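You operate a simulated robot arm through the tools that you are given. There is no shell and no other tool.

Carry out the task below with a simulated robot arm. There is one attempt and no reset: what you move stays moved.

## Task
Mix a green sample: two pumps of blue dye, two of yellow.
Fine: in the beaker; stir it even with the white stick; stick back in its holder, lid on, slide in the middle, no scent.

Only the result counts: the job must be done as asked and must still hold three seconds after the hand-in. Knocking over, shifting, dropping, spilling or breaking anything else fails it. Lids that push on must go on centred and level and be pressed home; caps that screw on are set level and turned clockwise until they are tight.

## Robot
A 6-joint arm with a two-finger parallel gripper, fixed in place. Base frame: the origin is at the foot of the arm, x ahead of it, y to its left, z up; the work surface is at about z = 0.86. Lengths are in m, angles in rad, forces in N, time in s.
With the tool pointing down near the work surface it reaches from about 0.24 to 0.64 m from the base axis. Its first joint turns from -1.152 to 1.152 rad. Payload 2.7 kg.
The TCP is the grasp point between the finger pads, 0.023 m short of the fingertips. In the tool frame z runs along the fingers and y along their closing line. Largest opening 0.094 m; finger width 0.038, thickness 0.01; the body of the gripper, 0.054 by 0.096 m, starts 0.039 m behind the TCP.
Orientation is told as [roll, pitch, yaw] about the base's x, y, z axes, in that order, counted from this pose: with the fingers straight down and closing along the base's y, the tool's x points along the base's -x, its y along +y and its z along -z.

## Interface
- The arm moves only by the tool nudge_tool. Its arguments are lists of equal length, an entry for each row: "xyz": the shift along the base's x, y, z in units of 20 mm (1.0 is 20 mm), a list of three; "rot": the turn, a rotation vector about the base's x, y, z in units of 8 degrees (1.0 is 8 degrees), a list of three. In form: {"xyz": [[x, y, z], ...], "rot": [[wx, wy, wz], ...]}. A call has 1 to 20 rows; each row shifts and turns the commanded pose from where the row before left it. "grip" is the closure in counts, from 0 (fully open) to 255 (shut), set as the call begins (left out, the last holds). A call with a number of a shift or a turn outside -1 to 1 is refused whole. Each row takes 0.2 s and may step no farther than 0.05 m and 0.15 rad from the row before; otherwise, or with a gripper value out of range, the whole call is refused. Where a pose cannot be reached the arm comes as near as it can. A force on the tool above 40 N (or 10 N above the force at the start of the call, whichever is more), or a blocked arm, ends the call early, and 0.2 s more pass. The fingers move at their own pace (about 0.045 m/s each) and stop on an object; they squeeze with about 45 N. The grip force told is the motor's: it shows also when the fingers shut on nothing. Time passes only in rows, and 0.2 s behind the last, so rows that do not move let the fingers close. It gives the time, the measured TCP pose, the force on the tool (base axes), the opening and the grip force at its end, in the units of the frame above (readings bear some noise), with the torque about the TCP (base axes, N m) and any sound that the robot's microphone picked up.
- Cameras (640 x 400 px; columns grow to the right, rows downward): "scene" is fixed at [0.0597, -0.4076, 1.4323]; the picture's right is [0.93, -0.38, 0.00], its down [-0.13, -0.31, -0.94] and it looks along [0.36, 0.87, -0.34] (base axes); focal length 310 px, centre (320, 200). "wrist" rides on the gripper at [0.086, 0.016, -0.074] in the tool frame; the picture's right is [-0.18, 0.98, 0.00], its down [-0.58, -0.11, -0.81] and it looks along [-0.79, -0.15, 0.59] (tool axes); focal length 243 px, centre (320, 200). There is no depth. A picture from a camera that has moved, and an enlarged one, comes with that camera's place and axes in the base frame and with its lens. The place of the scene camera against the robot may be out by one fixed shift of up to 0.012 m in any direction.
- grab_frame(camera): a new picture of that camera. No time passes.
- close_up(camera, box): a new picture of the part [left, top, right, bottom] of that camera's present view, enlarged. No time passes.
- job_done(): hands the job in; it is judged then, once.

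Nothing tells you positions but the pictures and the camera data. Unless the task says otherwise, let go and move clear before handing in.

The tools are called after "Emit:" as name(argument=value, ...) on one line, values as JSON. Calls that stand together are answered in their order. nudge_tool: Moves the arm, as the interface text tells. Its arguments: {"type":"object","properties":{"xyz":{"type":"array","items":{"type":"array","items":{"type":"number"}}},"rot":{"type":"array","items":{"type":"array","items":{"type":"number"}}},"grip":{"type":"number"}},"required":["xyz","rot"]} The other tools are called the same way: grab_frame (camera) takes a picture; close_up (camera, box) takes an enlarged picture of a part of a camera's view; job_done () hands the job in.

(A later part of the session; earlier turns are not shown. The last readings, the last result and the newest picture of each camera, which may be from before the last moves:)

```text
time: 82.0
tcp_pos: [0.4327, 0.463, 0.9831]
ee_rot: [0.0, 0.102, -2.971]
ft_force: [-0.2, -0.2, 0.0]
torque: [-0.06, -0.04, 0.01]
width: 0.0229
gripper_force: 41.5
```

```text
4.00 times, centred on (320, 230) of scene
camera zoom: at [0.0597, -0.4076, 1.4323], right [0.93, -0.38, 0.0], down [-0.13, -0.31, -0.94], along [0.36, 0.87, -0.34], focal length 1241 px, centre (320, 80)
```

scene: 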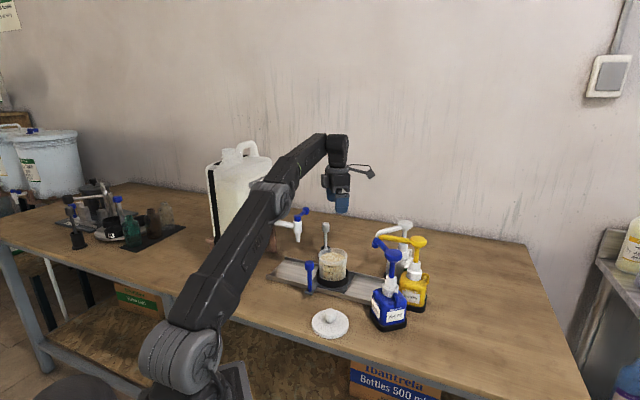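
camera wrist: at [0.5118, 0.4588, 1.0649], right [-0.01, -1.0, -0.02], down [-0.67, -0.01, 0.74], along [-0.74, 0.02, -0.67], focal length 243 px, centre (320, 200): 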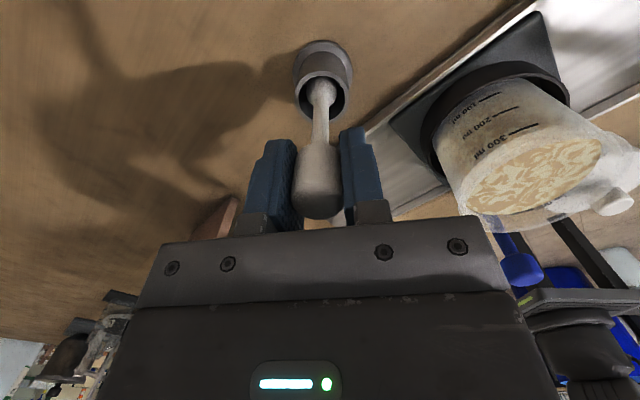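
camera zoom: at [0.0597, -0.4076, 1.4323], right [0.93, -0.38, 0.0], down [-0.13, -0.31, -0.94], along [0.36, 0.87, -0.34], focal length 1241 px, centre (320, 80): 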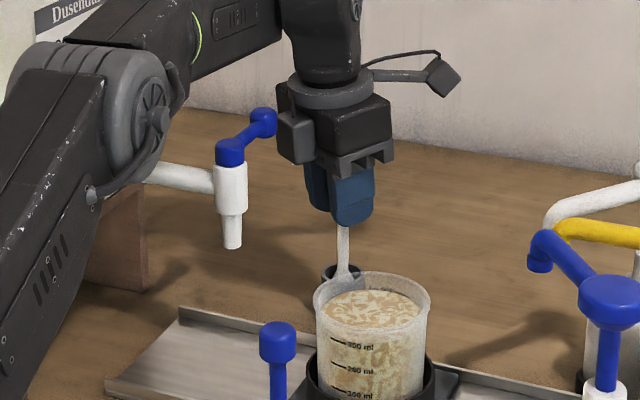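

Stick held. I'll lift it straight out of the cup, then rise while moving inward.

Emit:
nudge_tool(xyz=[[0, 0, 0.4], [0, 0, 0.5], [0, 0, 0.5], [0, 0, 0.5], [0, 0, 0.5], [0, -0.4, 0.8], [0, -0.4, 0.8], [0, -0.4, 0.8], [0, -0.4, 0.8], [0, 0, 0]], rot=[[0, 0, 0], [0, 0, 0], [0, 0, 0], [0, 0, 0], [0, 0, 0], [0, 0, 0], [0, 0, 0], [0, 0, 0], [0, 0, 0], [0, 0, 0]])

Emit:
grab_frame(camera="wrist")

Emit:
close_up(camera="scene", box=[270, 160, 390, 290])

```text
time: 84.2
tcp_pos: [0.4323, 0.4309, 1.0956]
ee_rot: [0.0, 0.103, -2.972]
ft_force: [-0.4, -0.1, -0.3]
torque: [0.02, 0.03, 0.03]
width: 0.0225
gripper_force: 44.7
```

```text
taken
camera wrist: at [0.5121, 0.4268, 1.177], right [-0.01, -1.0, -0.02], down [-0.67, -0.01, 0.74], along [-0.74, 0.02, -0.67], focal length 243 px, centre (320, 200)
```

wrist: 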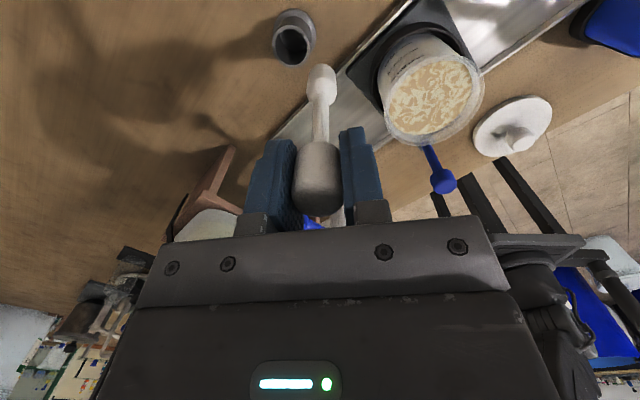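

```text
3.08 times, centred on (330, 225) of scene
camera zoom: at [0.0597, -0.4076, 1.4323], right [0.93, -0.38, 0.0], down [-0.13, -0.31, -0.94], along [0.36, 0.87, -0.34], focal length 955 px, centre (289, 123)
```

zoom: 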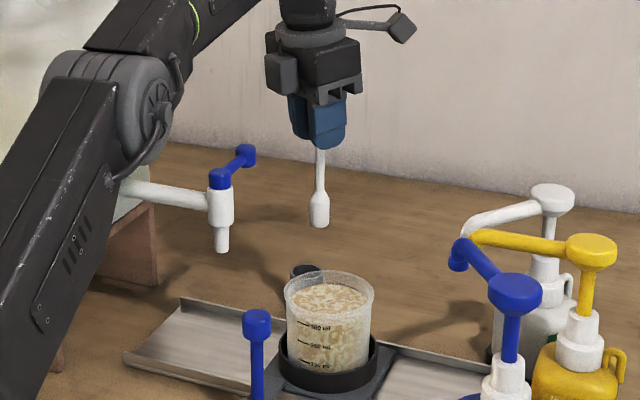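

The stick is out and vertical. I'll zoom on the beaker in the wrist view to fix its centre and rim height.

Emit:
close_up(camera="wrist", box=[350, 0, 520, 160])

Emit:
close_up(camera="scene", box=[300, 230, 370, 310])

```text
2.50 times, centred on (435, 80) of wrist
camera zoom: at [0.5121, 0.4268, 1.177], right [-0.01, -1.0, -0.02], down [-0.67, -0.01, 0.74], along [-0.74, 0.02, -0.67], focal length 606 px, centre (32, 500)
```

zoom: 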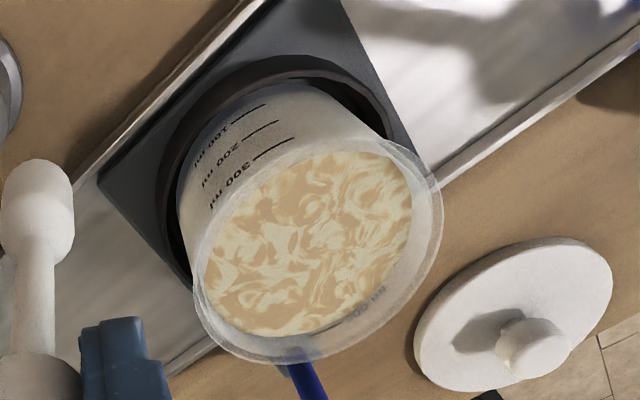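

```text
5.00 times, centred on (335, 270) of scene
camera zoom: at [0.0597, -0.4076, 1.4323], right [0.93, -0.38, 0.0], down [-0.13, -0.31, -0.94], along [0.36, 0.87, -0.34], focal length 1551 px, centre (245, -150)
```

zoom: 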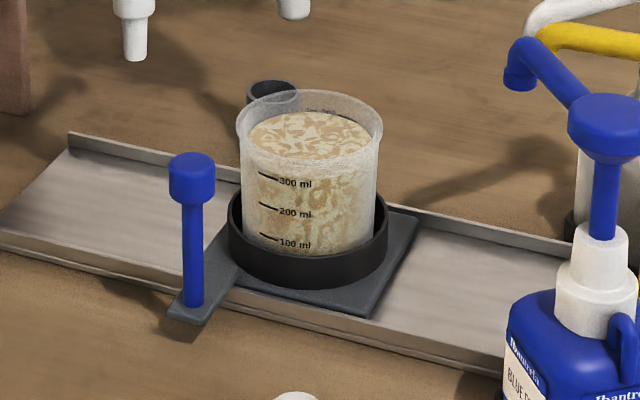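

The beaker centre is at about (0.399, 0.327) with the rim near z 0.95. I'll carry the stick above it.

Emit:
nudge_tool(xyz=[[-0.275, -0.867, 0.12], [-0.275, -0.867, 0.12], [-0.275, -0.867, 0.12], [-0.275, -0.867, 0.12], [-0.275, -0.867, 0.12], [-0.275, -0.867, 0.12], [0, 0, 0]], rot=[[0, 0, 0], [0, 0, 0], [0, 0, 0], [0, 0, 0], [0, 0, 0], [0, 0, 0], [0, 0, 0]])

Emit:
grab_frame(camera="wrist")

Emit:
close_up(camera="scene", box=[280, 180, 400, 310])

```text
time: 85.8
tcp_pos: [0.3992, 0.3271, 1.1096]
ee_rot: [-0.001, 0.104, -2.969]
ft_force: [0.3, -0.2, -0.3]
torque: [0.0, -0.03, 0.01]
width: 0.0226
gripper_force: 45.2
```

```text
taken
camera wrist: at [0.4788, 0.323, 1.1906], right [-0.01, -1.0, -0.02], down [-0.67, -0.01, 0.74], along [-0.74, 0.02, -0.67], focal length 243 px, centre (320, 200)
```

wrist: 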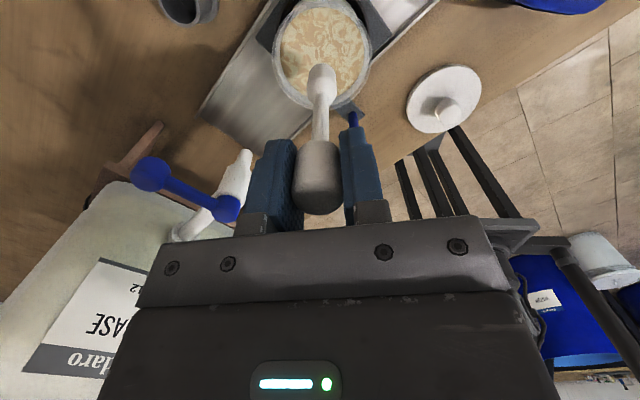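

```text
3.08 times, centred on (340, 245) of scene
camera zoom: at [0.0597, -0.4076, 1.4323], right [0.93, -0.38, 0.0], down [-0.13, -0.31, -0.94], along [0.36, 0.87, -0.34], focal length 955 px, centre (258, 62)
```

zoom: 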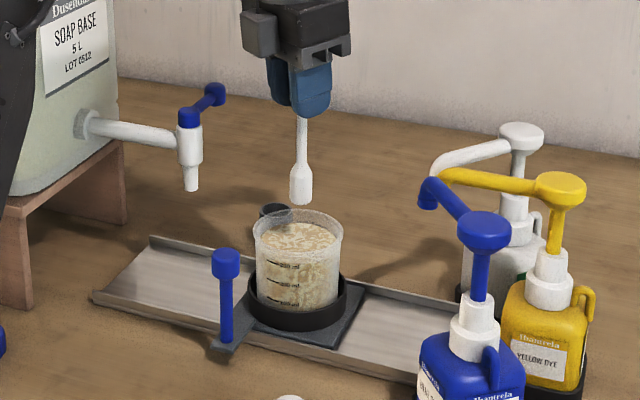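

The stick is centred over the beaker. I'll lower it into the liquid.

Emit:
nudge_tool(xyz=[[0, 0, -0.7], [0, 0, -0.7], [0, 0, -0.7], [0, 0, -0.7], [0, 0, -0.7], [0, 0, -0.7], [0, 0, -0.6], [0, 0, -0.4], [0, 0, 0]], rot=[[0, 0, 0], [0, 0, 0], [0, 0, 0], [0, 0, 0], [0, 0, 0], [0, 0, 0], [0, 0, 0], [0, 0, 0], [0, 0, 0]])

Emit:
grab_frame(camera="wrist")

Emit:
close_up(camera="scene", box=[300, 210, 380, 310])

```text
time: 87.8
tcp_pos: [0.3989, 0.3261, 1.0042]
ee_rot: [0.001, 0.104, -2.971]
ft_force: [0.0, -0.1, 0.6]
torque: [0.0, -0.03, -0.02]
width: 0.0225
gripper_force: 44.4
```

```text
taken
camera wrist: at [0.4786, 0.3228, 1.0868], right [-0.01, -1.0, -0.02], down [-0.67, -0.01, 0.74], along [-0.74, 0.02, -0.67], focal length 243 px, centre (320, 200)
```

wrist: 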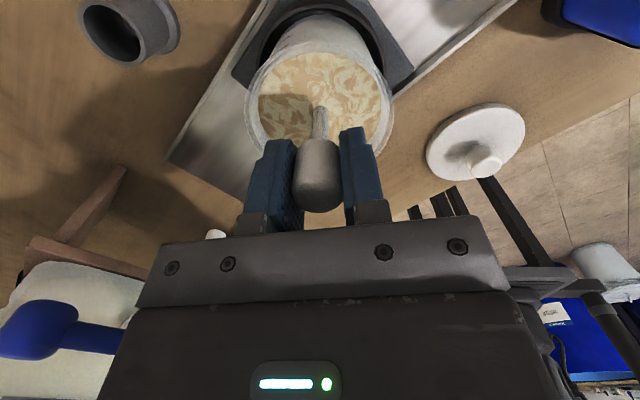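

```text
4.00 times, centred on (340, 260) of scene
camera zoom: at [0.0597, -0.4076, 1.4323], right [0.93, -0.38, 0.0], down [-0.13, -0.31, -0.94], along [0.36, 0.87, -0.34], focal length 1241 px, centre (240, -40)
```

zoom: 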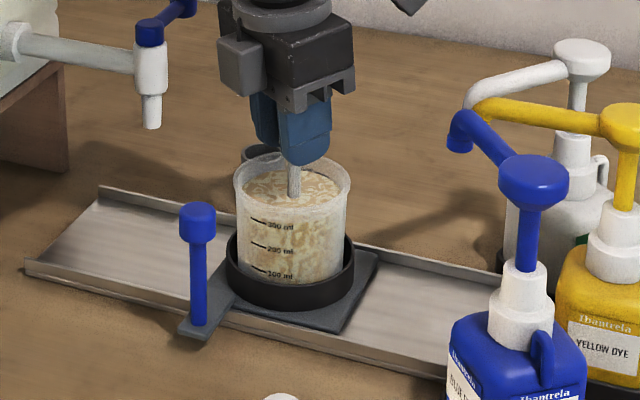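

The stick is in the liquid, centred, with no contact. I'll start stirring with a 16 mm radius circle and watch the force.

Emit:
nudge_tool(xyz=[[0.4, 0, 0], [0.4, 0, 0], [-0.1528, 0.4702, 0], [-0.4, 0.2906, 0], [-0.4944, 0, 0], [-0.4, -0.2906, 0], [-0.1528, -0.4702, 0], [0.1528, -0.4702, 0], [0.4, -0.2906, 0], [0.4944, 0, 0], [0.4, 0.2906, 0], [0.1528, 0.4702, 0]], rot=[[0, 0, 0], [0, 0, 0], [0, 0, 0], [0, 0, 0], [0, 0, 0], [0, 0, 0], [0, 0, 0], [0, 0, 0], [0, 0, 0], [0, 0, 0], [0, 0, 0], [0, 0, 0]])

Emit:
close_up(camera="scene", box=[300, 210, 380, 310])

Emit:
nudge_tool(xyz=[[-0.1528, 0.4702, 0], [-0.4, 0.2906, 0], [-0.4944, 0, 0], [-0.4, -0.2906, 0], [-0.1528, -0.4702, 0], [0.1528, -0.4702, 0], [0.4, -0.2906, 0], [0.4944, 0, 0], [0.4, 0.2906, 0], [0.1528, 0.4702, 0], [-0.1528, 0.4702, 0], [-0.4, 0.2906, 0], [-0.4944, 0, 0], [-0.4, -0.2906, 0], [-0.1528, -0.4702, 0], [0.1528, -0.4702, 0], [0.4, -0.2906, 0], [0.4944, 0, 0], [0.4, 0.2906, 0], [0.1528, 0.4702, 0]], rot=[[0, 0, 0], [0, 0, 0], [0, 0, 0], [0, 0, 0], [0, 0, 0], [0, 0, 0], [0, 0, 0], [0, 0, 0], [0, 0, 0], [0, 0, 0], [0, 0, 0], [0, 0, 0], [0, 0, 0], [0, 0, 0], [0, 0, 0], [0, 0, 0], [0, 0, 0], [0, 0, 0], [0, 0, 0], [0, 0, 0]])

Emit:
close_up(camera="scene", box=[300, 210, 380, 310])

Emit:
grab_frame(camera="wrist")

```text
time: 90.4
tcp_pos: [0.4165, 0.3264, 1.0041]
ee_rot: [0.0, 0.103, -2.972]
ft_force: [-0.5, -0.2, -0.7]
torque: [-0.04, -0.01, 0.03]
width: 0.0224
gripper_force: 44.9
```

```text
4.00 times, centred on (340, 260) of scene
camera zoom: at [0.0597, -0.4076, 1.4323], right [0.93, -0.38, 0.0], down [-0.13, -0.31, -0.94], along [0.36, 0.87, -0.34], focal length 1241 px, centre (240, -40)
```

zoom: 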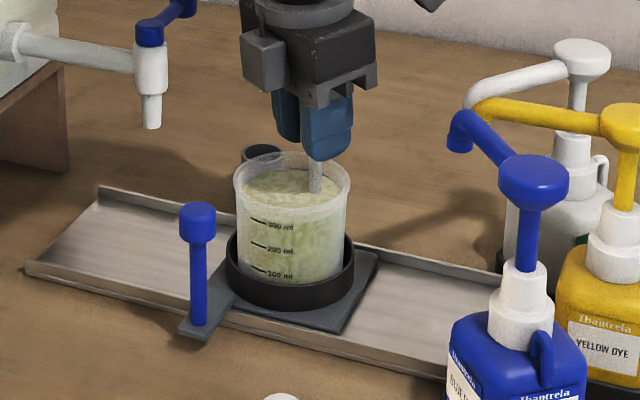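

```text
time: 94.6
tcp_pos: [0.4146, 0.3277, 1.0031]
ee_rot: [-0.001, 0.104, -2.972]
ft_force: [0.3, 0.1, -0.4]
torque: [-0.01, 0.0, -0.01]
width: 0.0222
gripper_force: 44.7
```

```text
4.00 times, centred on (340, 260) of scene
camera zoom: at [0.0597, -0.4076, 1.4323], right [0.93, -0.38, 0.0], down [-0.13, -0.31, -0.94], along [0.36, 0.87, -0.34], focal length 1241 px, centre (240, -40)
```

zoom: 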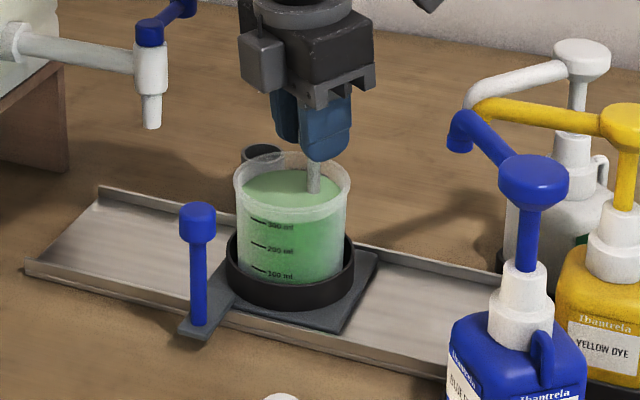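

```text
taken
camera wrist: at [0.4946, 0.3228, 1.0865], right [-0.01, -1.0, -0.02], down [-0.67, -0.01, 0.74], along [-0.74, 0.02, -0.67], focal length 243 px, centre (320, 200)
```

wrist: 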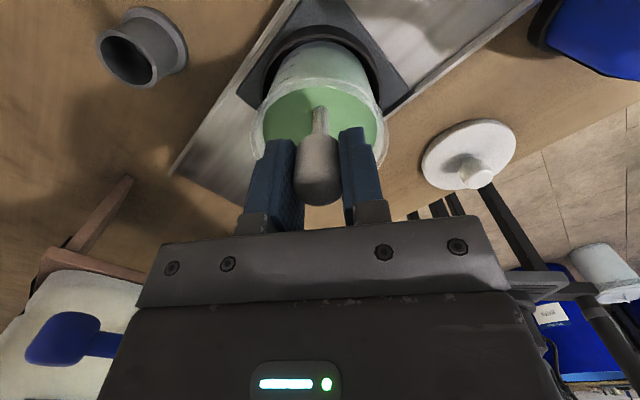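

The liquid has turned evenly green. Two more turns for good measure, then I'll centre the stick.

Emit:
nudge_tool(xyz=[[-0.1528, 0.4702, 0], [-0.4, 0.2906, 0], [-0.4944, 0, 0], [-0.4, -0.2906, 0], [-0.1528, -0.4702, 0], [0.1528, -0.4702, 0], [0.4, -0.2906, 0], [0.4944, 0, 0], [0.4, 0.2906, 0], [0.1528, 0.4702, 0], [-0.1528, 0.4702, 0], [-0.4, 0.2906, 0], [-0.4944, 0, 0], [-0.4, -0.2906, 0], [-0.1528, -0.4702, 0], [0.1528, -0.4702, 0], [0.4, -0.2906, 0], [0.4944, 0, 0], [0.4, 0.2906, 0], [0.1528, 0.4702, 0]], rot=[[0, 0, 0], [0, 0, 0], [0, 0, 0], [0, 0, 0], [0, 0, 0], [0, 0, 0], [0, 0, 0], [0, 0, 0], [0, 0, 0], [0, 0, 0], [0, 0, 0], [0, 0, 0], [0, 0, 0], [0, 0, 0], [0, 0, 0], [0, 0, 0], [0, 0, 0], [0, 0, 0], [0, 0, 0], [0, 0, 0]])

Emit:
nudge_tool(xyz=[[-0.4, 0, 0], [-0.4, 0, 0], [0, 0, 0]], rot=[[0, 0, 0], [0, 0, 0], [0, 0, 0]])

Emit:
close_up(camera="scene", box=[300, 210, 380, 310])

Emit:
grab_frame(camera="wrist")

```text
time: 98.8
tcp_pos: [0.417, 0.3261, 1.0053]
ee_rot: [0.0, 0.101, -2.971]
ft_force: [-0.9, -0.8, -1.0]
torque: [-0.01, -0.03, 0.02]
width: 0.0219
gripper_force: 44.6
```

```text
time: 99.6
tcp_pos: [0.3984, 0.3268, 1.0045]
ee_rot: [0.0, 0.105, -2.971]
ft_force: [1.2, 0.0, -0.3]
torque: [0.0, -0.02, -0.01]
width: 0.0215
gripper_force: 45.1
```

```text
4.00 times, centred on (340, 260) of scene
camera zoom: at [0.0597, -0.4076, 1.4323], right [0.93, -0.38, 0.0], down [-0.13, -0.31, -0.94], along [0.36, 0.87, -0.34], focal length 1241 px, centre (240, -40)
```

zoom: 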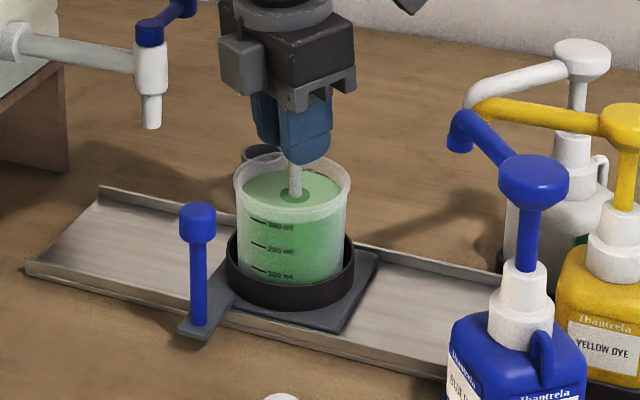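

```text
taken
camera wrist: at [0.4791, 0.3221, 1.0876], right [-0.01, -1.0, -0.02], down [-0.67, -0.01, 0.74], along [-0.74, 0.02, -0.67], focal length 243 px, centre (320, 200)
```

wrist: 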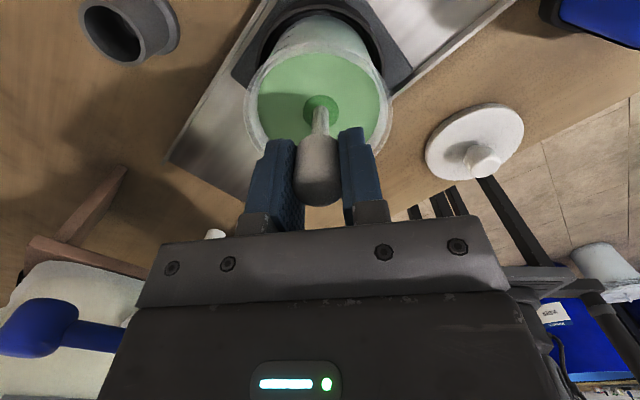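

Evenly mixed. I'll lift the stick above the beaker, let it drip a few seconds, and inspect its pose in the grip.

Emit:
nudge_tool(xyz=[[0, 0, 0.5], [0, 0, 0.6], [0, 0, 0.7], [0, 0, 0.7], [0, 0, 0.7], [0, 0, 0.7], [0, 0, 0.7], [0, 0, 0.65], [0, 0, 0], [0, 0, 0], [0, 0, 0], [0, 0, 0], [0, 0, 0], [0, 0, 0], [0, 0, 0], [0, 0, 0], [0, 0, 0], [0, 0, 0], [0, 0, 0], [0, 0, 0]], rot=[[0, 0, 0], [0, 0, 0], [0, 0, 0], [0, 0, 0], [0, 0, 0], [0, 0, 0], [0, 0, 0], [0, 0, 0], [0, 0, 0], [0, 0, 0], [0, 0, 0], [0, 0, 0], [0, 0, 0], [0, 0, 0], [0, 0, 0], [0, 0, 0], [0, 0, 0], [0, 0, 0], [0, 0, 0], [0, 0, 0]])

Emit:
grab_frame(camera="wrist")

Emit:
close_up(camera="scene", box=[280, 180, 400, 310])

```text
time: 103.8
tcp_pos: [0.3997, 0.3263, 1.11]
ee_rot: [-0.001, 0.102, -2.971]
ft_force: [-0.4, -0.2, -0.5]
torque: [0.0, 0.0, 0.03]
width: 0.0218
gripper_force: 44.9
```

```text
taken
camera wrist: at [0.4793, 0.3218, 1.1923], right [-0.01, -1.0, -0.02], down [-0.67, -0.01, 0.74], along [-0.74, 0.02, -0.67], focal length 243 px, centre (320, 200)
```

wrist: 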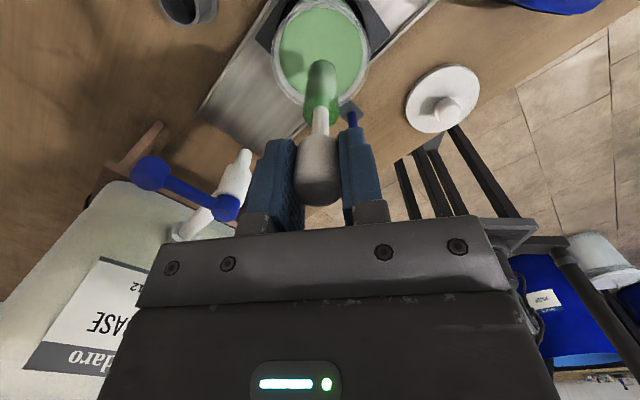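

```text
3.08 times, centred on (340, 245) of scene
camera zoom: at [0.0597, -0.4076, 1.4323], right [0.93, -0.38, 0.0], down [-0.13, -0.31, -0.94], along [0.36, 0.87, -0.34], focal length 955 px, centre (258, 62)
```

zoom: 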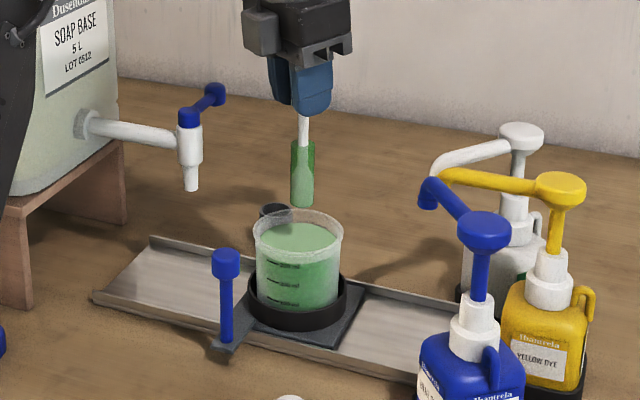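

The stick carries a green wet film and has slipped a few mm in the grip. I'll wait 2 s over the beaker and compare for dripping or slip.

Emit:
nudge_tool(xyz=[[0, 0, 0], [0, 0, 0], [0, 0, 0], [0, 0, 0], [0, 0, 0], [0, 0, 0], [0, 0, 0], [0, 0, 0], [0, 0, 0], [0, 0, 0]], rot=[[0, 0, 0], [0, 0, 0], [0, 0, 0], [0, 0, 0], [0, 0, 0], [0, 0, 0], [0, 0, 0], [0, 0, 0], [0, 0, 0], [0, 0, 0]])

Emit:
close_up(camera="scene", box=[300, 190, 370, 290])

Emit:
close_up(camera="wrist", box=[250, 30, 400, 230])

```text
time: 106.0
tcp_pos: [0.3989, 0.3262, 1.1109]
ee_rot: [0.0, 0.104, -2.971]
ft_force: [0.7, 0.8, 0.1]
torque: [-0.02, 0.02, 0.0]
width: 0.0218
gripper_force: 45.5
```

```text
4.00 times, centred on (335, 240) of scene
camera zoom: at [0.0597, -0.4076, 1.4323], right [0.93, -0.38, 0.0], down [-0.13, -0.31, -0.94], along [0.36, 0.87, -0.34], focal length 1241 px, centre (260, 40)
```

zoom: 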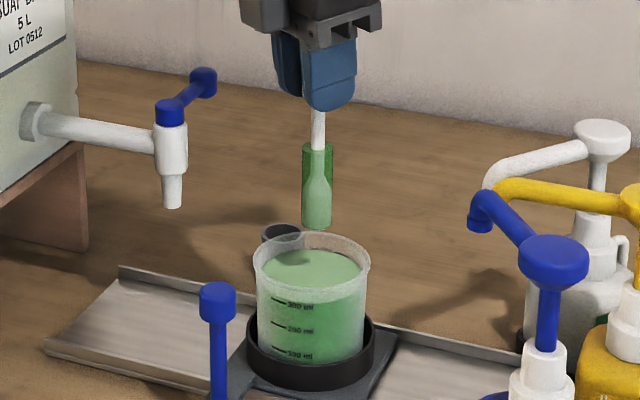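

```text
2.00 times, centred on (325, 130) of wrist
camera zoom: at [0.4793, 0.3218, 1.1923], right [-0.01, -1.0, -0.02], down [-0.67, -0.01, 0.74], along [-0.74, 0.02, -0.67], focal length 485 px, centre (310, 340)
```

zoom: 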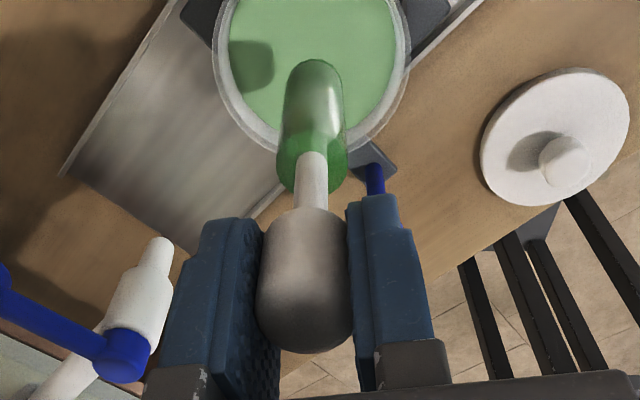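

There's no dripping and no further slip; the film is stable. I'll carry the stick back along the reverse path to just above its holder.

Emit:
nudge_tool(xyz=[[0.277, 0.87, -0.11], [0.277, 0.87, -0.11], [0.277, 0.87, -0.11], [0.277, 0.87, -0.11], [0.277, 0.87, -0.11], [0.277, 0.87, -0.11], [0, 0.4, -0.7], [0, 0.4, -0.7], [0, 0.4, -0.7], [0, 0.41, -0.7], [0, 0, 0]], rot=[[0, 0, 0], [0, 0, 0], [0, 0, 0], [0, 0, 0], [0, 0, 0], [0, 0, 0], [0, 0, 0], [0, 0, 0], [0, 0, 0], [0, 0, 0], [0, 0, 0]])

Emit:
grab_frame(camera="wrist")

Emit:
close_up(camera="wrist", box=[250, 20, 400, 220])

Emit:
close_up(camera="scene", box=[285, 190, 365, 290])

```text
time: 108.4
tcp_pos: [0.4306, 0.4632, 1.0413]
ee_rot: [0.001, 0.102, -2.969]
ft_force: [-0.8, -0.5, 0.1]
torque: [0.03, -0.03, 0.01]
width: 0.0218
gripper_force: 45.4
```

```text
taken
camera wrist: at [0.5114, 0.4595, 1.1223], right [-0.01, -1.0, -0.02], down [-0.67, -0.01, 0.74], along [-0.74, 0.02, -0.67], focal length 243 px, centre (320, 200)
```

wrist: 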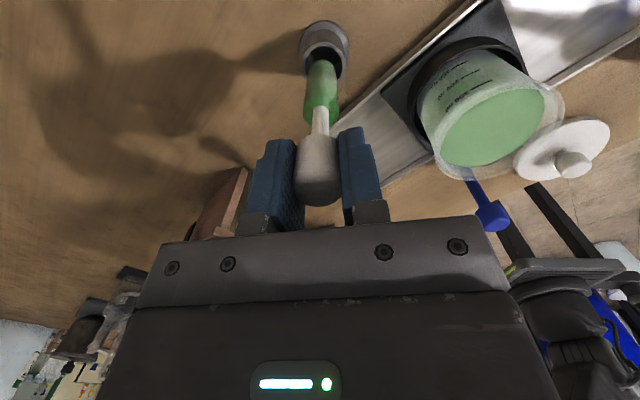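

```text
2.00 times, centred on (325, 120) of wrist
camera zoom: at [0.5114, 0.4595, 1.1223], right [-0.01, -1.0, -0.02], down [-0.67, -0.01, 0.74], along [-0.74, 0.02, -0.67], focal length 485 px, centre (310, 360)
```

zoom: 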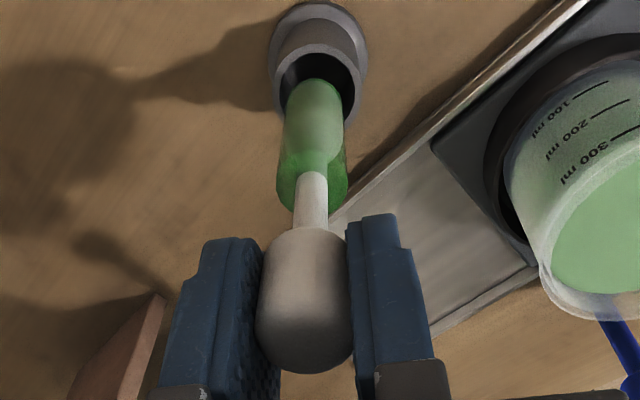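

```text
4.00 times, centred on (325, 240) of scene
camera zoom: at [0.0597, -0.4076, 1.4323], right [0.93, -0.38, 0.0], down [-0.13, -0.31, -0.94], along [0.36, 0.87, -0.34], focal length 1241 px, centre (300, 40)
```

zoom: 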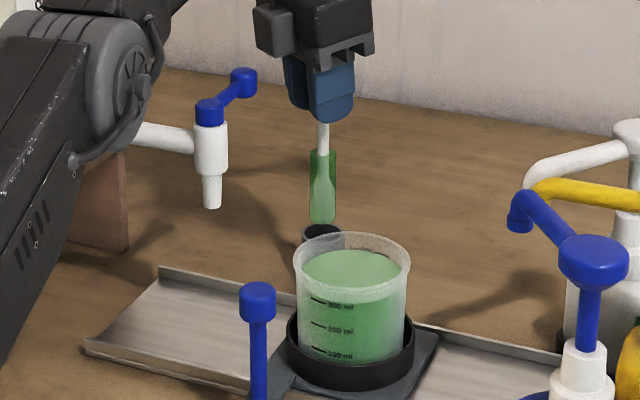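

The paddle is in line with the cup mouth in both views. I'll lower it in, slowing near the bottom.

Emit:
nudge_tool(xyz=[[0, 0, -0.3], [0, 0, -0.3], [0, 0, -0.3], [0, 0, -0.3], [0, 0, -0.3], [0, 0, -0.3], [0, 0, -0.3], [0, 0, 0]], rot=[[0, 0, 0], [0, 0, 0], [0, 0, 0], [0, 0, 0], [0, 0, 0], [0, 0, 0], [0, 0, 0], [0, 0, 0]])

Emit:
close_up(camera="wrist", box=[250, 20, 400, 220])

Emit:
close_up(camera="scene", box=[285, 190, 365, 290])

```text
time: 110.2
tcp_pos: [0.4316, 0.464, 0.998]
ee_rot: [-0.002, 0.106, -2.971]
ft_force: [0.4, 0.6, -0.5]
torque: [0.03, 0.0, 0.03]
width: 0.022
gripper_force: 45.1
```

```text
2.00 times, centred on (325, 120) of wrist
camera zoom: at [0.5121, 0.4596, 1.0808], right [-0.01, -1.0, -0.02], down [-0.67, -0.01, 0.74], along [-0.74, 0.02, -0.67], focal length 485 px, centre (310, 360)
```

zoom: 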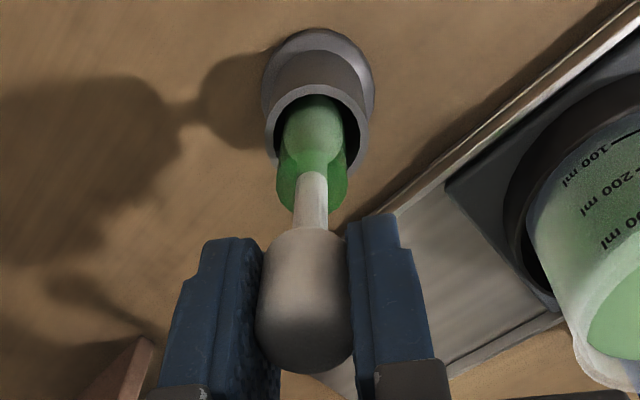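

```text
4.00 times, centred on (325, 240) of scene
camera zoom: at [0.0597, -0.4076, 1.4323], right [0.93, -0.38, 0.0], down [-0.13, -0.31, -0.94], along [0.36, 0.87, -0.34], focal length 1241 px, centre (300, 40)
```

zoom: 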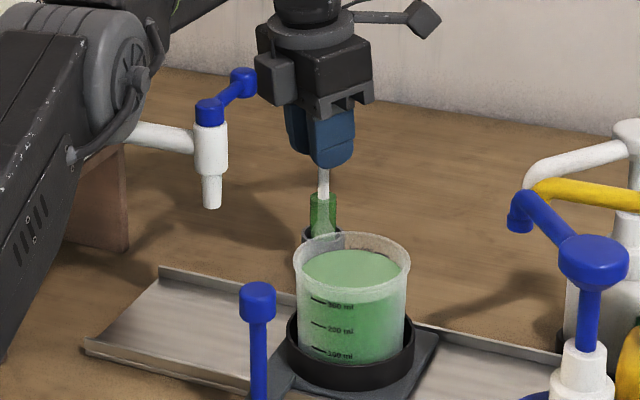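

The paddle is entering the cup without contact. I'll continue in small steps, watching for the bottom.

Emit:
nudge_tool(xyz=[[0, 0, -0.15], [0, 0, -0.15], [0, 0, 0]], rot=[[0, 0, 0], [0, 0, 0], [0, 0, 0]])

Emit:
nudge_tool(xyz=[[0, 0, -0.1], [0, 0, 0]], rot=[[0, 0, 0], [0, 0, 0]])

```text
time: 111.0
tcp_pos: [0.433, 0.4634, 0.9922]
ee_rot: [0.0, 0.103, -2.971]
ft_force: [0.0, 0.0, -0.3]
torque: [0.0, -0.04, -0.02]
width: 0.0216
gripper_force: 44.8
```

```text
time: 111.6
tcp_pos: [0.4314, 0.4642, 0.9898]
ee_rot: [0.0, 0.103, -2.971]
ft_force: [0.3, 0.4, -0.1]
torque: [0.0, 0.01, 0.04]
width: 0.0219
gripper_force: 44.7
```

Emit:
nudge_tool(xyz=[[0, 0, -0.06], [0, 0, 0]], rot=[[0, 0, 0], [0, 0, 0]])

Emit:
nudge_tool(xyz=[[0, 0, -0.06], [0, 0, 0]], rot=[[0, 0, 0], [0, 0, 0]])

Emit:
close_up(camera="wrist", box=[250, 20, 400, 220])

```text
time: 112.2
tcp_pos: [0.4338, 0.4631, 0.9888]
ee_rot: [-0.003, 0.104, -2.969]
ft_force: [-0.9, 0.1, 4.5]
torque: [-0.02, 0.14, 0.0]
width: 0.0217
gripper_force: 44.6
```

```text
time: 112.8
tcp_pos: [0.4322, 0.4641, 0.9897]
ee_rot: [-0.002, 0.106, -2.97]
ft_force: [-1.9, -0.5, 12.9]
torque: [0.02, 0.27, 0.0]
width: 0.0216
gripper_force: 45.2
```

```text
2.00 times, centred on (325, 120) of wrist
camera zoom: at [0.5118, 0.4593, 1.0721], right [-0.01, -1.0, -0.02], down [-0.67, -0.01, 0.74], along [-0.74, 0.02, -0.67], focal length 485 px, centre (310, 360)
```

zoom: 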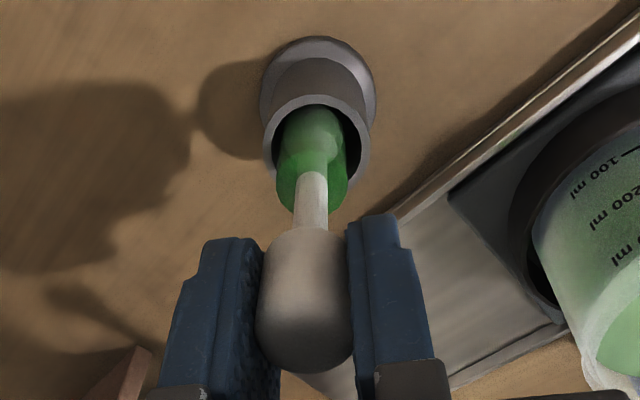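

Bottom contact felt at the expected height. I'll ease off slightly and release the stick.

Emit:
nudge_tool(xyz=[[0, 0, 0.05], [0, 0, 0]], rot=[[0, 0, 0], [0, 0, 0]])

Emit:
nudge_tool(xyz=[[0, 0, 0], [0, 0, 0], [0, 0, 0], [0, 0, 0], [0, 0, 0], [0, 0, 0]], rot=[[0, 0, 0], [0, 0, 0], [0, 0, 0], [0, 0, 0], [0, 0, 0], [0, 0, 0]], grip=0)

Emit:
grab_frame(camera="wrist")

Emit:
close_up(camera="scene", box=[285, 190, 365, 290])

```text
time: 113.4
tcp_pos: [0.4323, 0.464, 0.9894]
ee_rot: [-0.002, 0.104, -2.972]
ft_force: [-2.4, 0.1, 13.4]
torque: [0.1, 0.11, 0.02]
width: 0.0215
gripper_force: 45.0
```

```text
time: 114.8
tcp_pos: [0.4323, 0.4637, 0.9903]
ee_rot: [0.001, 0.103, -2.97]
ft_force: [0.2, 0.0, -0.7]
torque: [0.0, -0.02, 0.01]
width: 0.0939
gripper_force: 0.1
```

```text
taken
camera wrist: at [0.5123, 0.4594, 1.0712], right [-0.01, -1.0, -0.02], down [-0.67, -0.01, 0.74], along [-0.74, 0.02, -0.67], focal length 243 px, centre (320, 200)
```

wrist: 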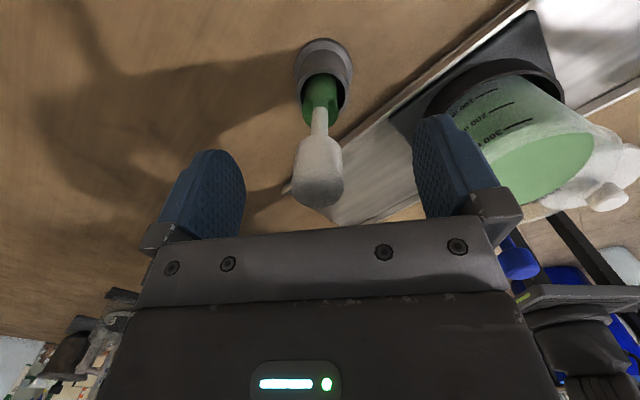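

```text
4.00 times, centred on (325, 240) of scene
camera zoom: at [0.0597, -0.4076, 1.4323], right [0.93, -0.38, 0.0], down [-0.13, -0.31, -0.94], along [0.36, 0.87, -0.34], focal length 1241 px, centre (300, 40)
```

zoom: 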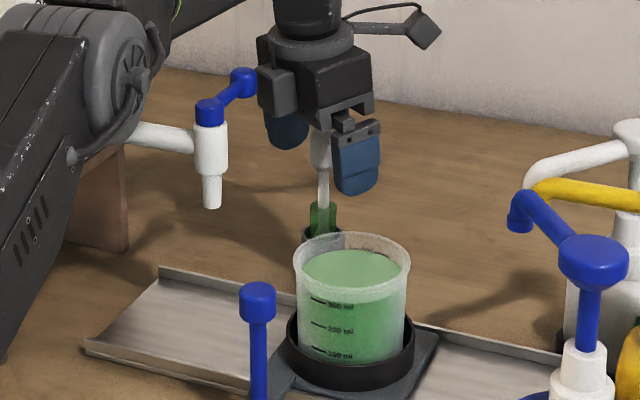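

The stick stands in its holder. I'll rise straight up clear of it, then move inward and up.

Emit:
nudge_tool(xyz=[[0, 0, 0.5], [0, 0, 0.5], [0, 0, 0.5], [0, 0, 0.5], [0, 0, 0.3], [0.1, -0.4, 0.8], [0.1, -0.4, 0.8], [0.1, -0.4, 0.8], [0.1, -0.4, 0.8], [0, -0.8, 0.5], [0, -0.8, 0.5], [0, 0, 0]], rot=[[0, 0, 0], [0, 0, 0], [0, 0, 0], [0, 0, 0], [0, 0, 0], [0, 0, 0], [0, 0, 0], [0, 0, 0], [0, 0, 0], [0, 0, 0], [0, 0, 0], [0, 0, 0]])

Emit:
grab_frame(camera="wrist")

Emit:
close_up(camera="scene", box=[265, 190, 405, 330])

```text
time: 117.4
tcp_pos: [0.4393, 0.4004, 1.1199]
ee_rot: [0.001, 0.106, -2.97]
ft_force: [0.4, 0.1, 0.0]
torque: [-0.01, -0.03, -0.03]
width: 0.094
gripper_force: 0.0
```

```text
taken
camera wrist: at [0.5204, 0.3956, 1.2024], right [-0.01, -1.0, -0.02], down [-0.67, -0.01, 0.74], along [-0.74, 0.02, -0.67], focal length 243 px, centre (320, 200)
```

wrist: 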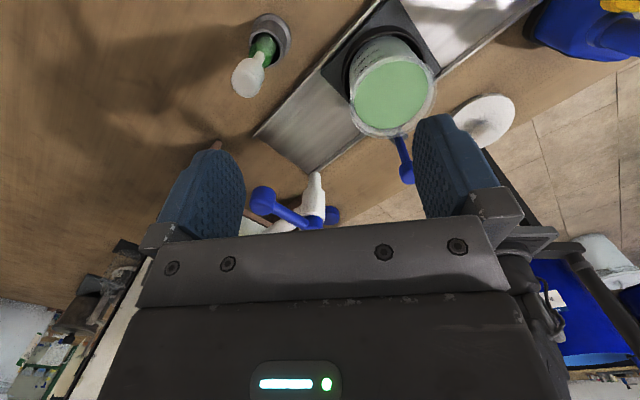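

```text
2.86 times, centred on (335, 260) of scene
camera zoom: at [0.0597, -0.4076, 1.4323], right [0.93, -0.38, 0.0], down [-0.13, -0.31, -0.94], along [0.36, 0.87, -0.34], focal length 886 px, centre (277, 29)
```

zoom: 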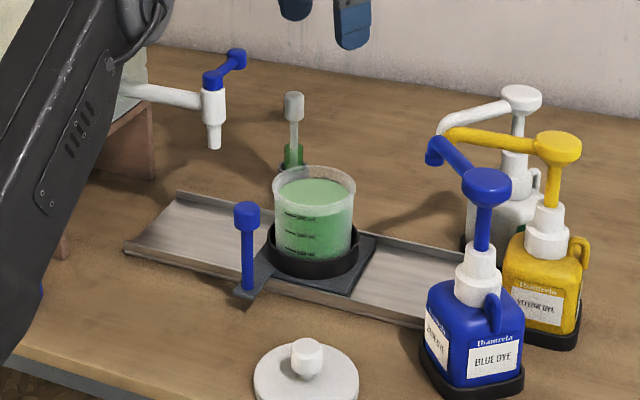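

The stick is back in its holder and standing well. Next I'll straighten the tool and measure the beaker's centre accurately from directly above at two headings 90° apart.

Emit:
nudge_tool(xyz=[[-0.5, -0.92, -0.25], [-0.5, -0.92, -0.25], [-0.5, -0.92, -0.25], [-0.5, -0.92, -0.25], [0, 0, 0], [0, 0, 0]], rot=[[0, 0, 0], [0, 0, 0], [0, 0, 0], [0, 0, 0], [-0.13, 0.74, 0], [0, 0, 0]])

Emit:
close_up(camera="wrist", box=[240, 0, 400, 160])

Emit:
nudge_tool(xyz=[[0, 0, 0], [0, 0, 0], [0, 0, 0], [0, 0, 0], [0, 0, 0], [0, 0, 0], [0, 0, 0], [0, 0, 0], [0, 0, 0], [0, 0, 0], [0, 0, 0], [0, 0, 0]], rot=[[0, 0, -0.94], [0, 0, -0.94], [0, 0, -0.94], [0, 0, -0.94], [0, 0, -0.94], [0, 0, -0.94], [0, 0, -0.94], [0, 0, -0.94], [0, 0, -0.94], [0, 0, -0.94], [0, 0, -0.94], [0, 0, -0.91]])

Emit:
close_up(camera="wrist", box=[240, 0, 400, 160])

```text
time: 118.8
tcp_pos: [0.3993, 0.3261, 1.0997]
ee_rot: [0.0, -0.003, -2.97]
ft_force: [0.3, -1.3, 0.2]
torque: [0.0, 0.02, 0.03]
width: 0.0941
gripper_force: 0.2
```

```text
2.50 times, centred on (320, 80) of wrist
camera zoom: at [0.4876, 0.3226, 1.1723], right [-0.01, -1.0, 0.0], down [-0.59, 0.01, 0.81], along [-0.81, 0.01, -0.59], focal length 606 px, centre (320, 500)
```

zoom: 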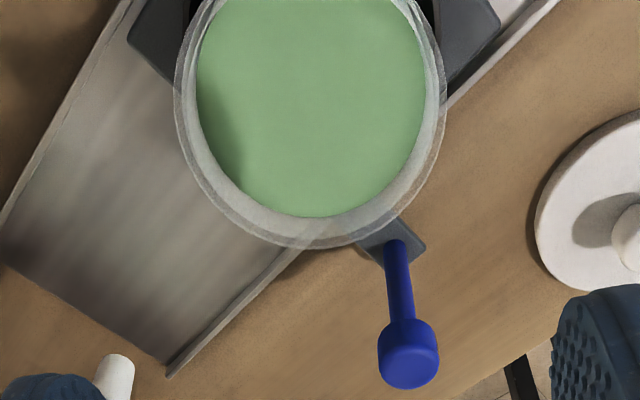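

```text
time: 121.4
tcp_pos: [0.4004, 0.3261, 1.0991]
ee_rot: [0.0, -0.002, 1.74]
ft_force: [-0.2, 0.0, -0.3]
torque: [-0.04, -0.01, -0.02]
width: 0.094
gripper_force: 0.0
```

```text
2.50 times, centred on (320, 80) of wrist
camera zoom: at [0.3986, 0.2368, 1.1733], right [-1.0, 0.02, 0.0], down [0.01, 0.59, 0.81], along [0.01, 0.81, -0.59], focal length 606 px, centre (320, 500)
```

zoom: 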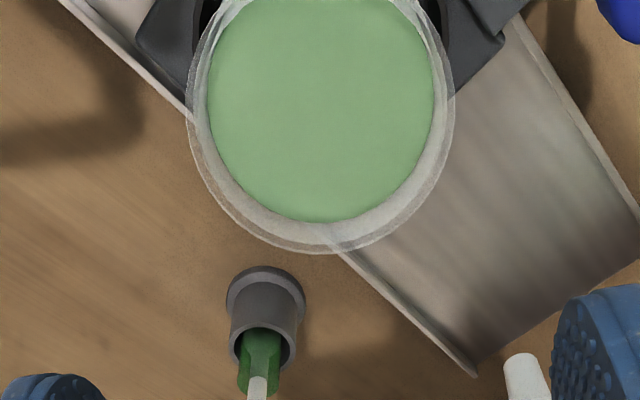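

The beaker centre comes out at (0.3998, 0.3293) with the rim at z ≈ 0.952. Now I'll go above the lid and measure its centre the same way.

Emit:
nudge_tool(xyz=[[-0.463, -0.908, -0.33], [-0.463, -0.908, -0.33], [-0.463, -0.908, -0.33], [-0.463, -0.908, -0.33], [-0.463, -0.908, -0.33], [-0.463, -0.908, -0.33], [-0.463, -0.908, -0.33], [-0.463, -0.908, -0.33], [-0.463, -0.908, -0.33], [0, 0, 0]], rot=[[0, 0, 0], [0, 0, 0], [0, 0, 0], [0, 0, 0], [0, 0, 0], [0, 0, 0], [0, 0, 0], [0, 0, 0], [0, 0, 0], [0, 0, 0]])

Emit:
close_up(camera="wrist", box=[240, 0, 400, 160])

Emit:
nudge_tool(xyz=[[0, 0, 0], [0, 0, 0], [0, 0, 0], [0, 0, 0], [0, 0, 0], [0, 0, 0], [0, 0, 0], [0, 0, 0], [0, 0, 0], [0, 0, 0], [0, 0, 0], [0, 0, 0]], rot=[[0, 0, -0.94], [0, 0, -0.94], [0, 0, -0.94], [0, 0, -0.94], [0, 0, -0.94], [0, 0, -0.94], [0, 0, -0.94], [0, 0, -0.94], [0, 0, -0.94], [0, 0, -0.94], [0, 0, -0.94], [0, 0, -0.91]])

Emit:
close_up(camera="wrist", box=[240, 0, 400, 160])

```text
time: 123.6
tcp_pos: [0.3177, 0.1616, 1.0389]
ee_rot: [-0.001, -0.002, 1.744]
ft_force: [-0.1, -0.6, -0.6]
torque: [0.04, -0.01, -0.01]
width: 0.094
gripper_force: 0.2
```

```text
2.50 times, centred on (320, 80) of wrist
camera zoom: at [0.3164, 0.0716, 1.113], right [-1.0, 0.01, 0.0], down [0.01, 0.59, 0.81], along [0.01, 0.81, -0.59], focal length 606 px, centre (320, 500)
```

zoom: 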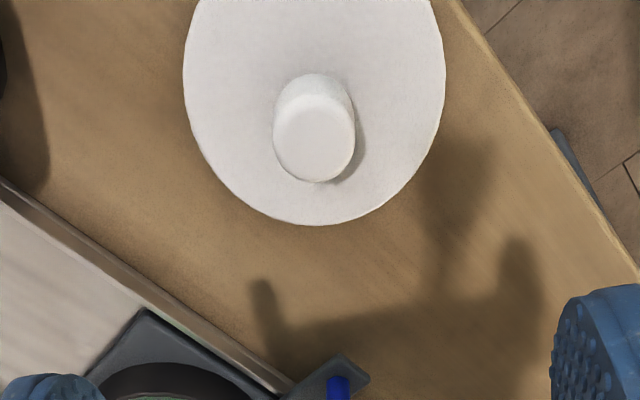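

```text
time: 126.2
tcp_pos: [0.3167, 0.1622, 1.0397]
ee_rot: [-0.001, -0.002, 0.168]
ft_force: [1.0, 0.6, 0.6]
torque: [0.02, 0.01, 0.02]
width: 0.094
gripper_force: 0.2
```

```text
2.50 times, centred on (320, 80) of wrist
camera zoom: at [0.2287, 0.1622, 1.1136], right [0.02, 1.0, 0.0], down [0.59, -0.01, 0.81], along [0.81, -0.01, -0.59], focal length 606 px, centre (320, 500)
```

zoom: 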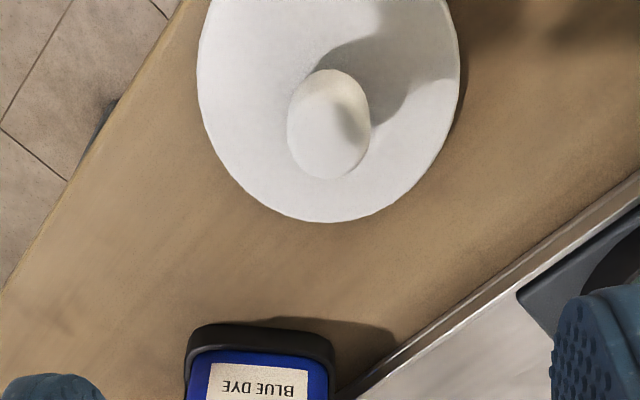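

The lid is at (0.3191, 0.1649). I'll turn to yaw 45°, correct the offset, descend and grip the knob dead-centre.

Emit:
nudge_tool(xyz=[[0.105, 0.15, 0], [0, 0, 0], [0, 0, 0], [0, 0, 0], [0, 0, 0], [0, 0, -0.98], [0, 0, -0.98], [0, 0, -0.98], [0, 0, -0.98], [0, 0, -0.98], [0, 0, -0.98], [0, 0, -0.95], [0, 0, 0]], rot=[[0, 0, 0.886], [0, 0, 0.886], [0, 0, 0.886], [0, 0, 0.886], [0, 0, 0.886], [0, 0, 0], [0, 0, 0], [0, 0, 0], [0, 0, 0], [0, 0, 0], [0, 0, 0], [0, 0, 0], [0, 0, 0]])

Emit:
nudge_tool(xyz=[[0, 0, 0], [0, 0, 0], [0, 0, 0], [0, 0, 0], [0, 0, 0]], rot=[[0, 0, 0], [0, 0, 0], [0, 0, 0], [0, 0, 0], [0, 0, 0]], grip=255)

Emit:
grab_frame(camera="wrist")

```text
time: 129.0
tcp_pos: [0.3185, 0.1649, 0.9033]
ee_rot: [-0.001, -0.003, 0.792]
ft_force: [0.3, 0.1, -0.2]
torque: [-0.01, -0.02, 0.0]
width: 0.0941
gripper_force: 0.0
```

```text
time: 130.2
tcp_pos: [0.3183, 0.1644, 0.903]
ee_rot: [0.0, -0.002, 0.79]
ft_force: [-0.1, 0.1, 0.0]
torque: [0.02, -0.04, -0.02]
width: 0.0261
gripper_force: 44.6
```

```text
taken
camera wrist: at [0.2464, 0.1127, 0.9772], right [-0.57, 0.82, 0.0], down [0.49, 0.34, 0.81], along [0.66, 0.46, -0.59], focal length 243 px, centre (320, 200)
```

wrist: 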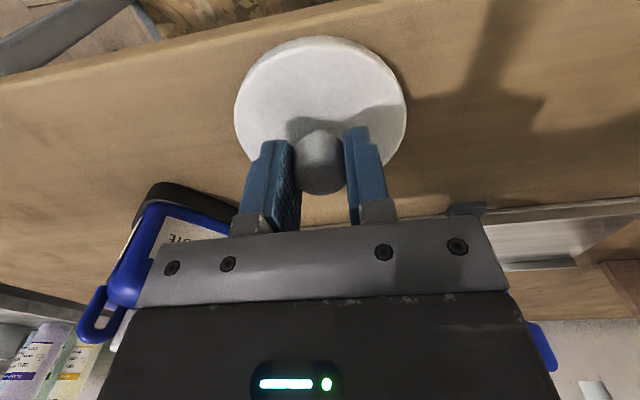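

Lid gripped. I'll lift it well above the handle and rim heights and carry it over the beaker.

Emit:
nudge_tool(xyz=[[0, 0, 0.6], [0, 0, 0.98], [0, 0, 0.98], [0, 0, 0.98], [0, 0, 0.98], [0, 0, 0.98], [0, 0, 0.98], [0, 0, 0.98], [0, 0, 0.6], [0, 0, 0]], rot=[[0, 0, 0], [0, 0, 0], [0, 0, 0], [0, 0, 0], [0, 0, 0], [0, 0, 0], [0, 0, 0], [0, 0, 0], [0, 0, 0], [0, 0, 0]])

Emit:
nudge_tool(xyz=[[0.451, 0.914, 0], [0.451, 0.914, 0], [0.451, 0.914, 0], [0.451, 0.914, 0], [0.451, 0.914, 0], [0.451, 0.914, 0], [0.451, 0.914, 0], [0.451, 0.914, 0], [0.451, 0.914, 0], [0, 0, 0], [0, 0, 0]], rot=[[0, 0, 0], [0, 0, 0], [0, 0, 0], [0, 0, 0], [0, 0, 0], [0, 0, 0], [0, 0, 0], [0, 0, 0], [0, 0, 0], [0, 0, 0], [0, 0, 0]])

Emit:
grab_frame(camera="wrist")

Emit:
close_up(camera="scene", box=[285, 200, 395, 310])

```text
time: 132.4
tcp_pos: [0.3196, 0.1642, 1.0652]
ee_rot: [0.001, -0.002, 0.791]
ft_force: [-0.1, 0.5, 0.1]
torque: [0.02, 0.02, 0.06]
width: 0.0261
gripper_force: 44.7
```

```text
time: 134.8
tcp_pos: [0.4013, 0.3303, 1.0643]
ee_rot: [0.0, -0.001, 0.791]
ft_force: [-0.1, -0.5, -0.3]
torque: [-0.01, 0.03, -0.03]
width: 0.0262
gripper_force: 45.1
```

```text
taken
camera wrist: at [0.328, 0.2782, 1.1373], right [-0.57, 0.82, 0.0], down [0.49, 0.34, 0.81], along [0.66, 0.46, -0.59], focal length 243 px, centre (320, 200)
```

wrist: 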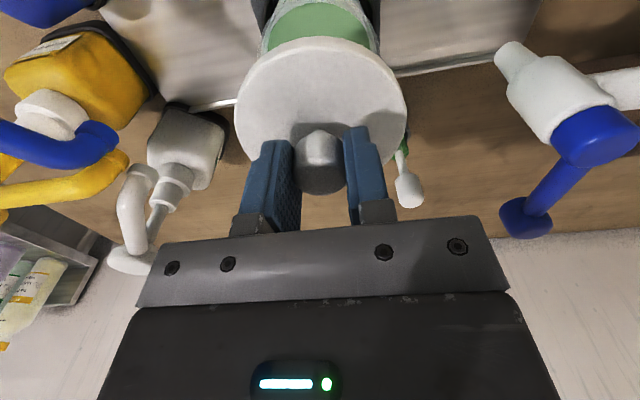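

```text
3.64 times, centred on (340, 255) of scene
camera zoom: at [0.0597, -0.4076, 1.4323], right [0.93, -0.38, 0.0], down [-0.13, -0.31, -0.94], along [0.36, 0.87, -0.34], focal length 1128 px, centre (247, 0)
```

zoom: 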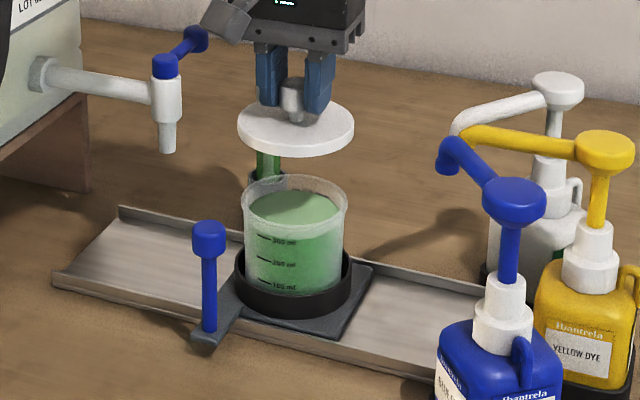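

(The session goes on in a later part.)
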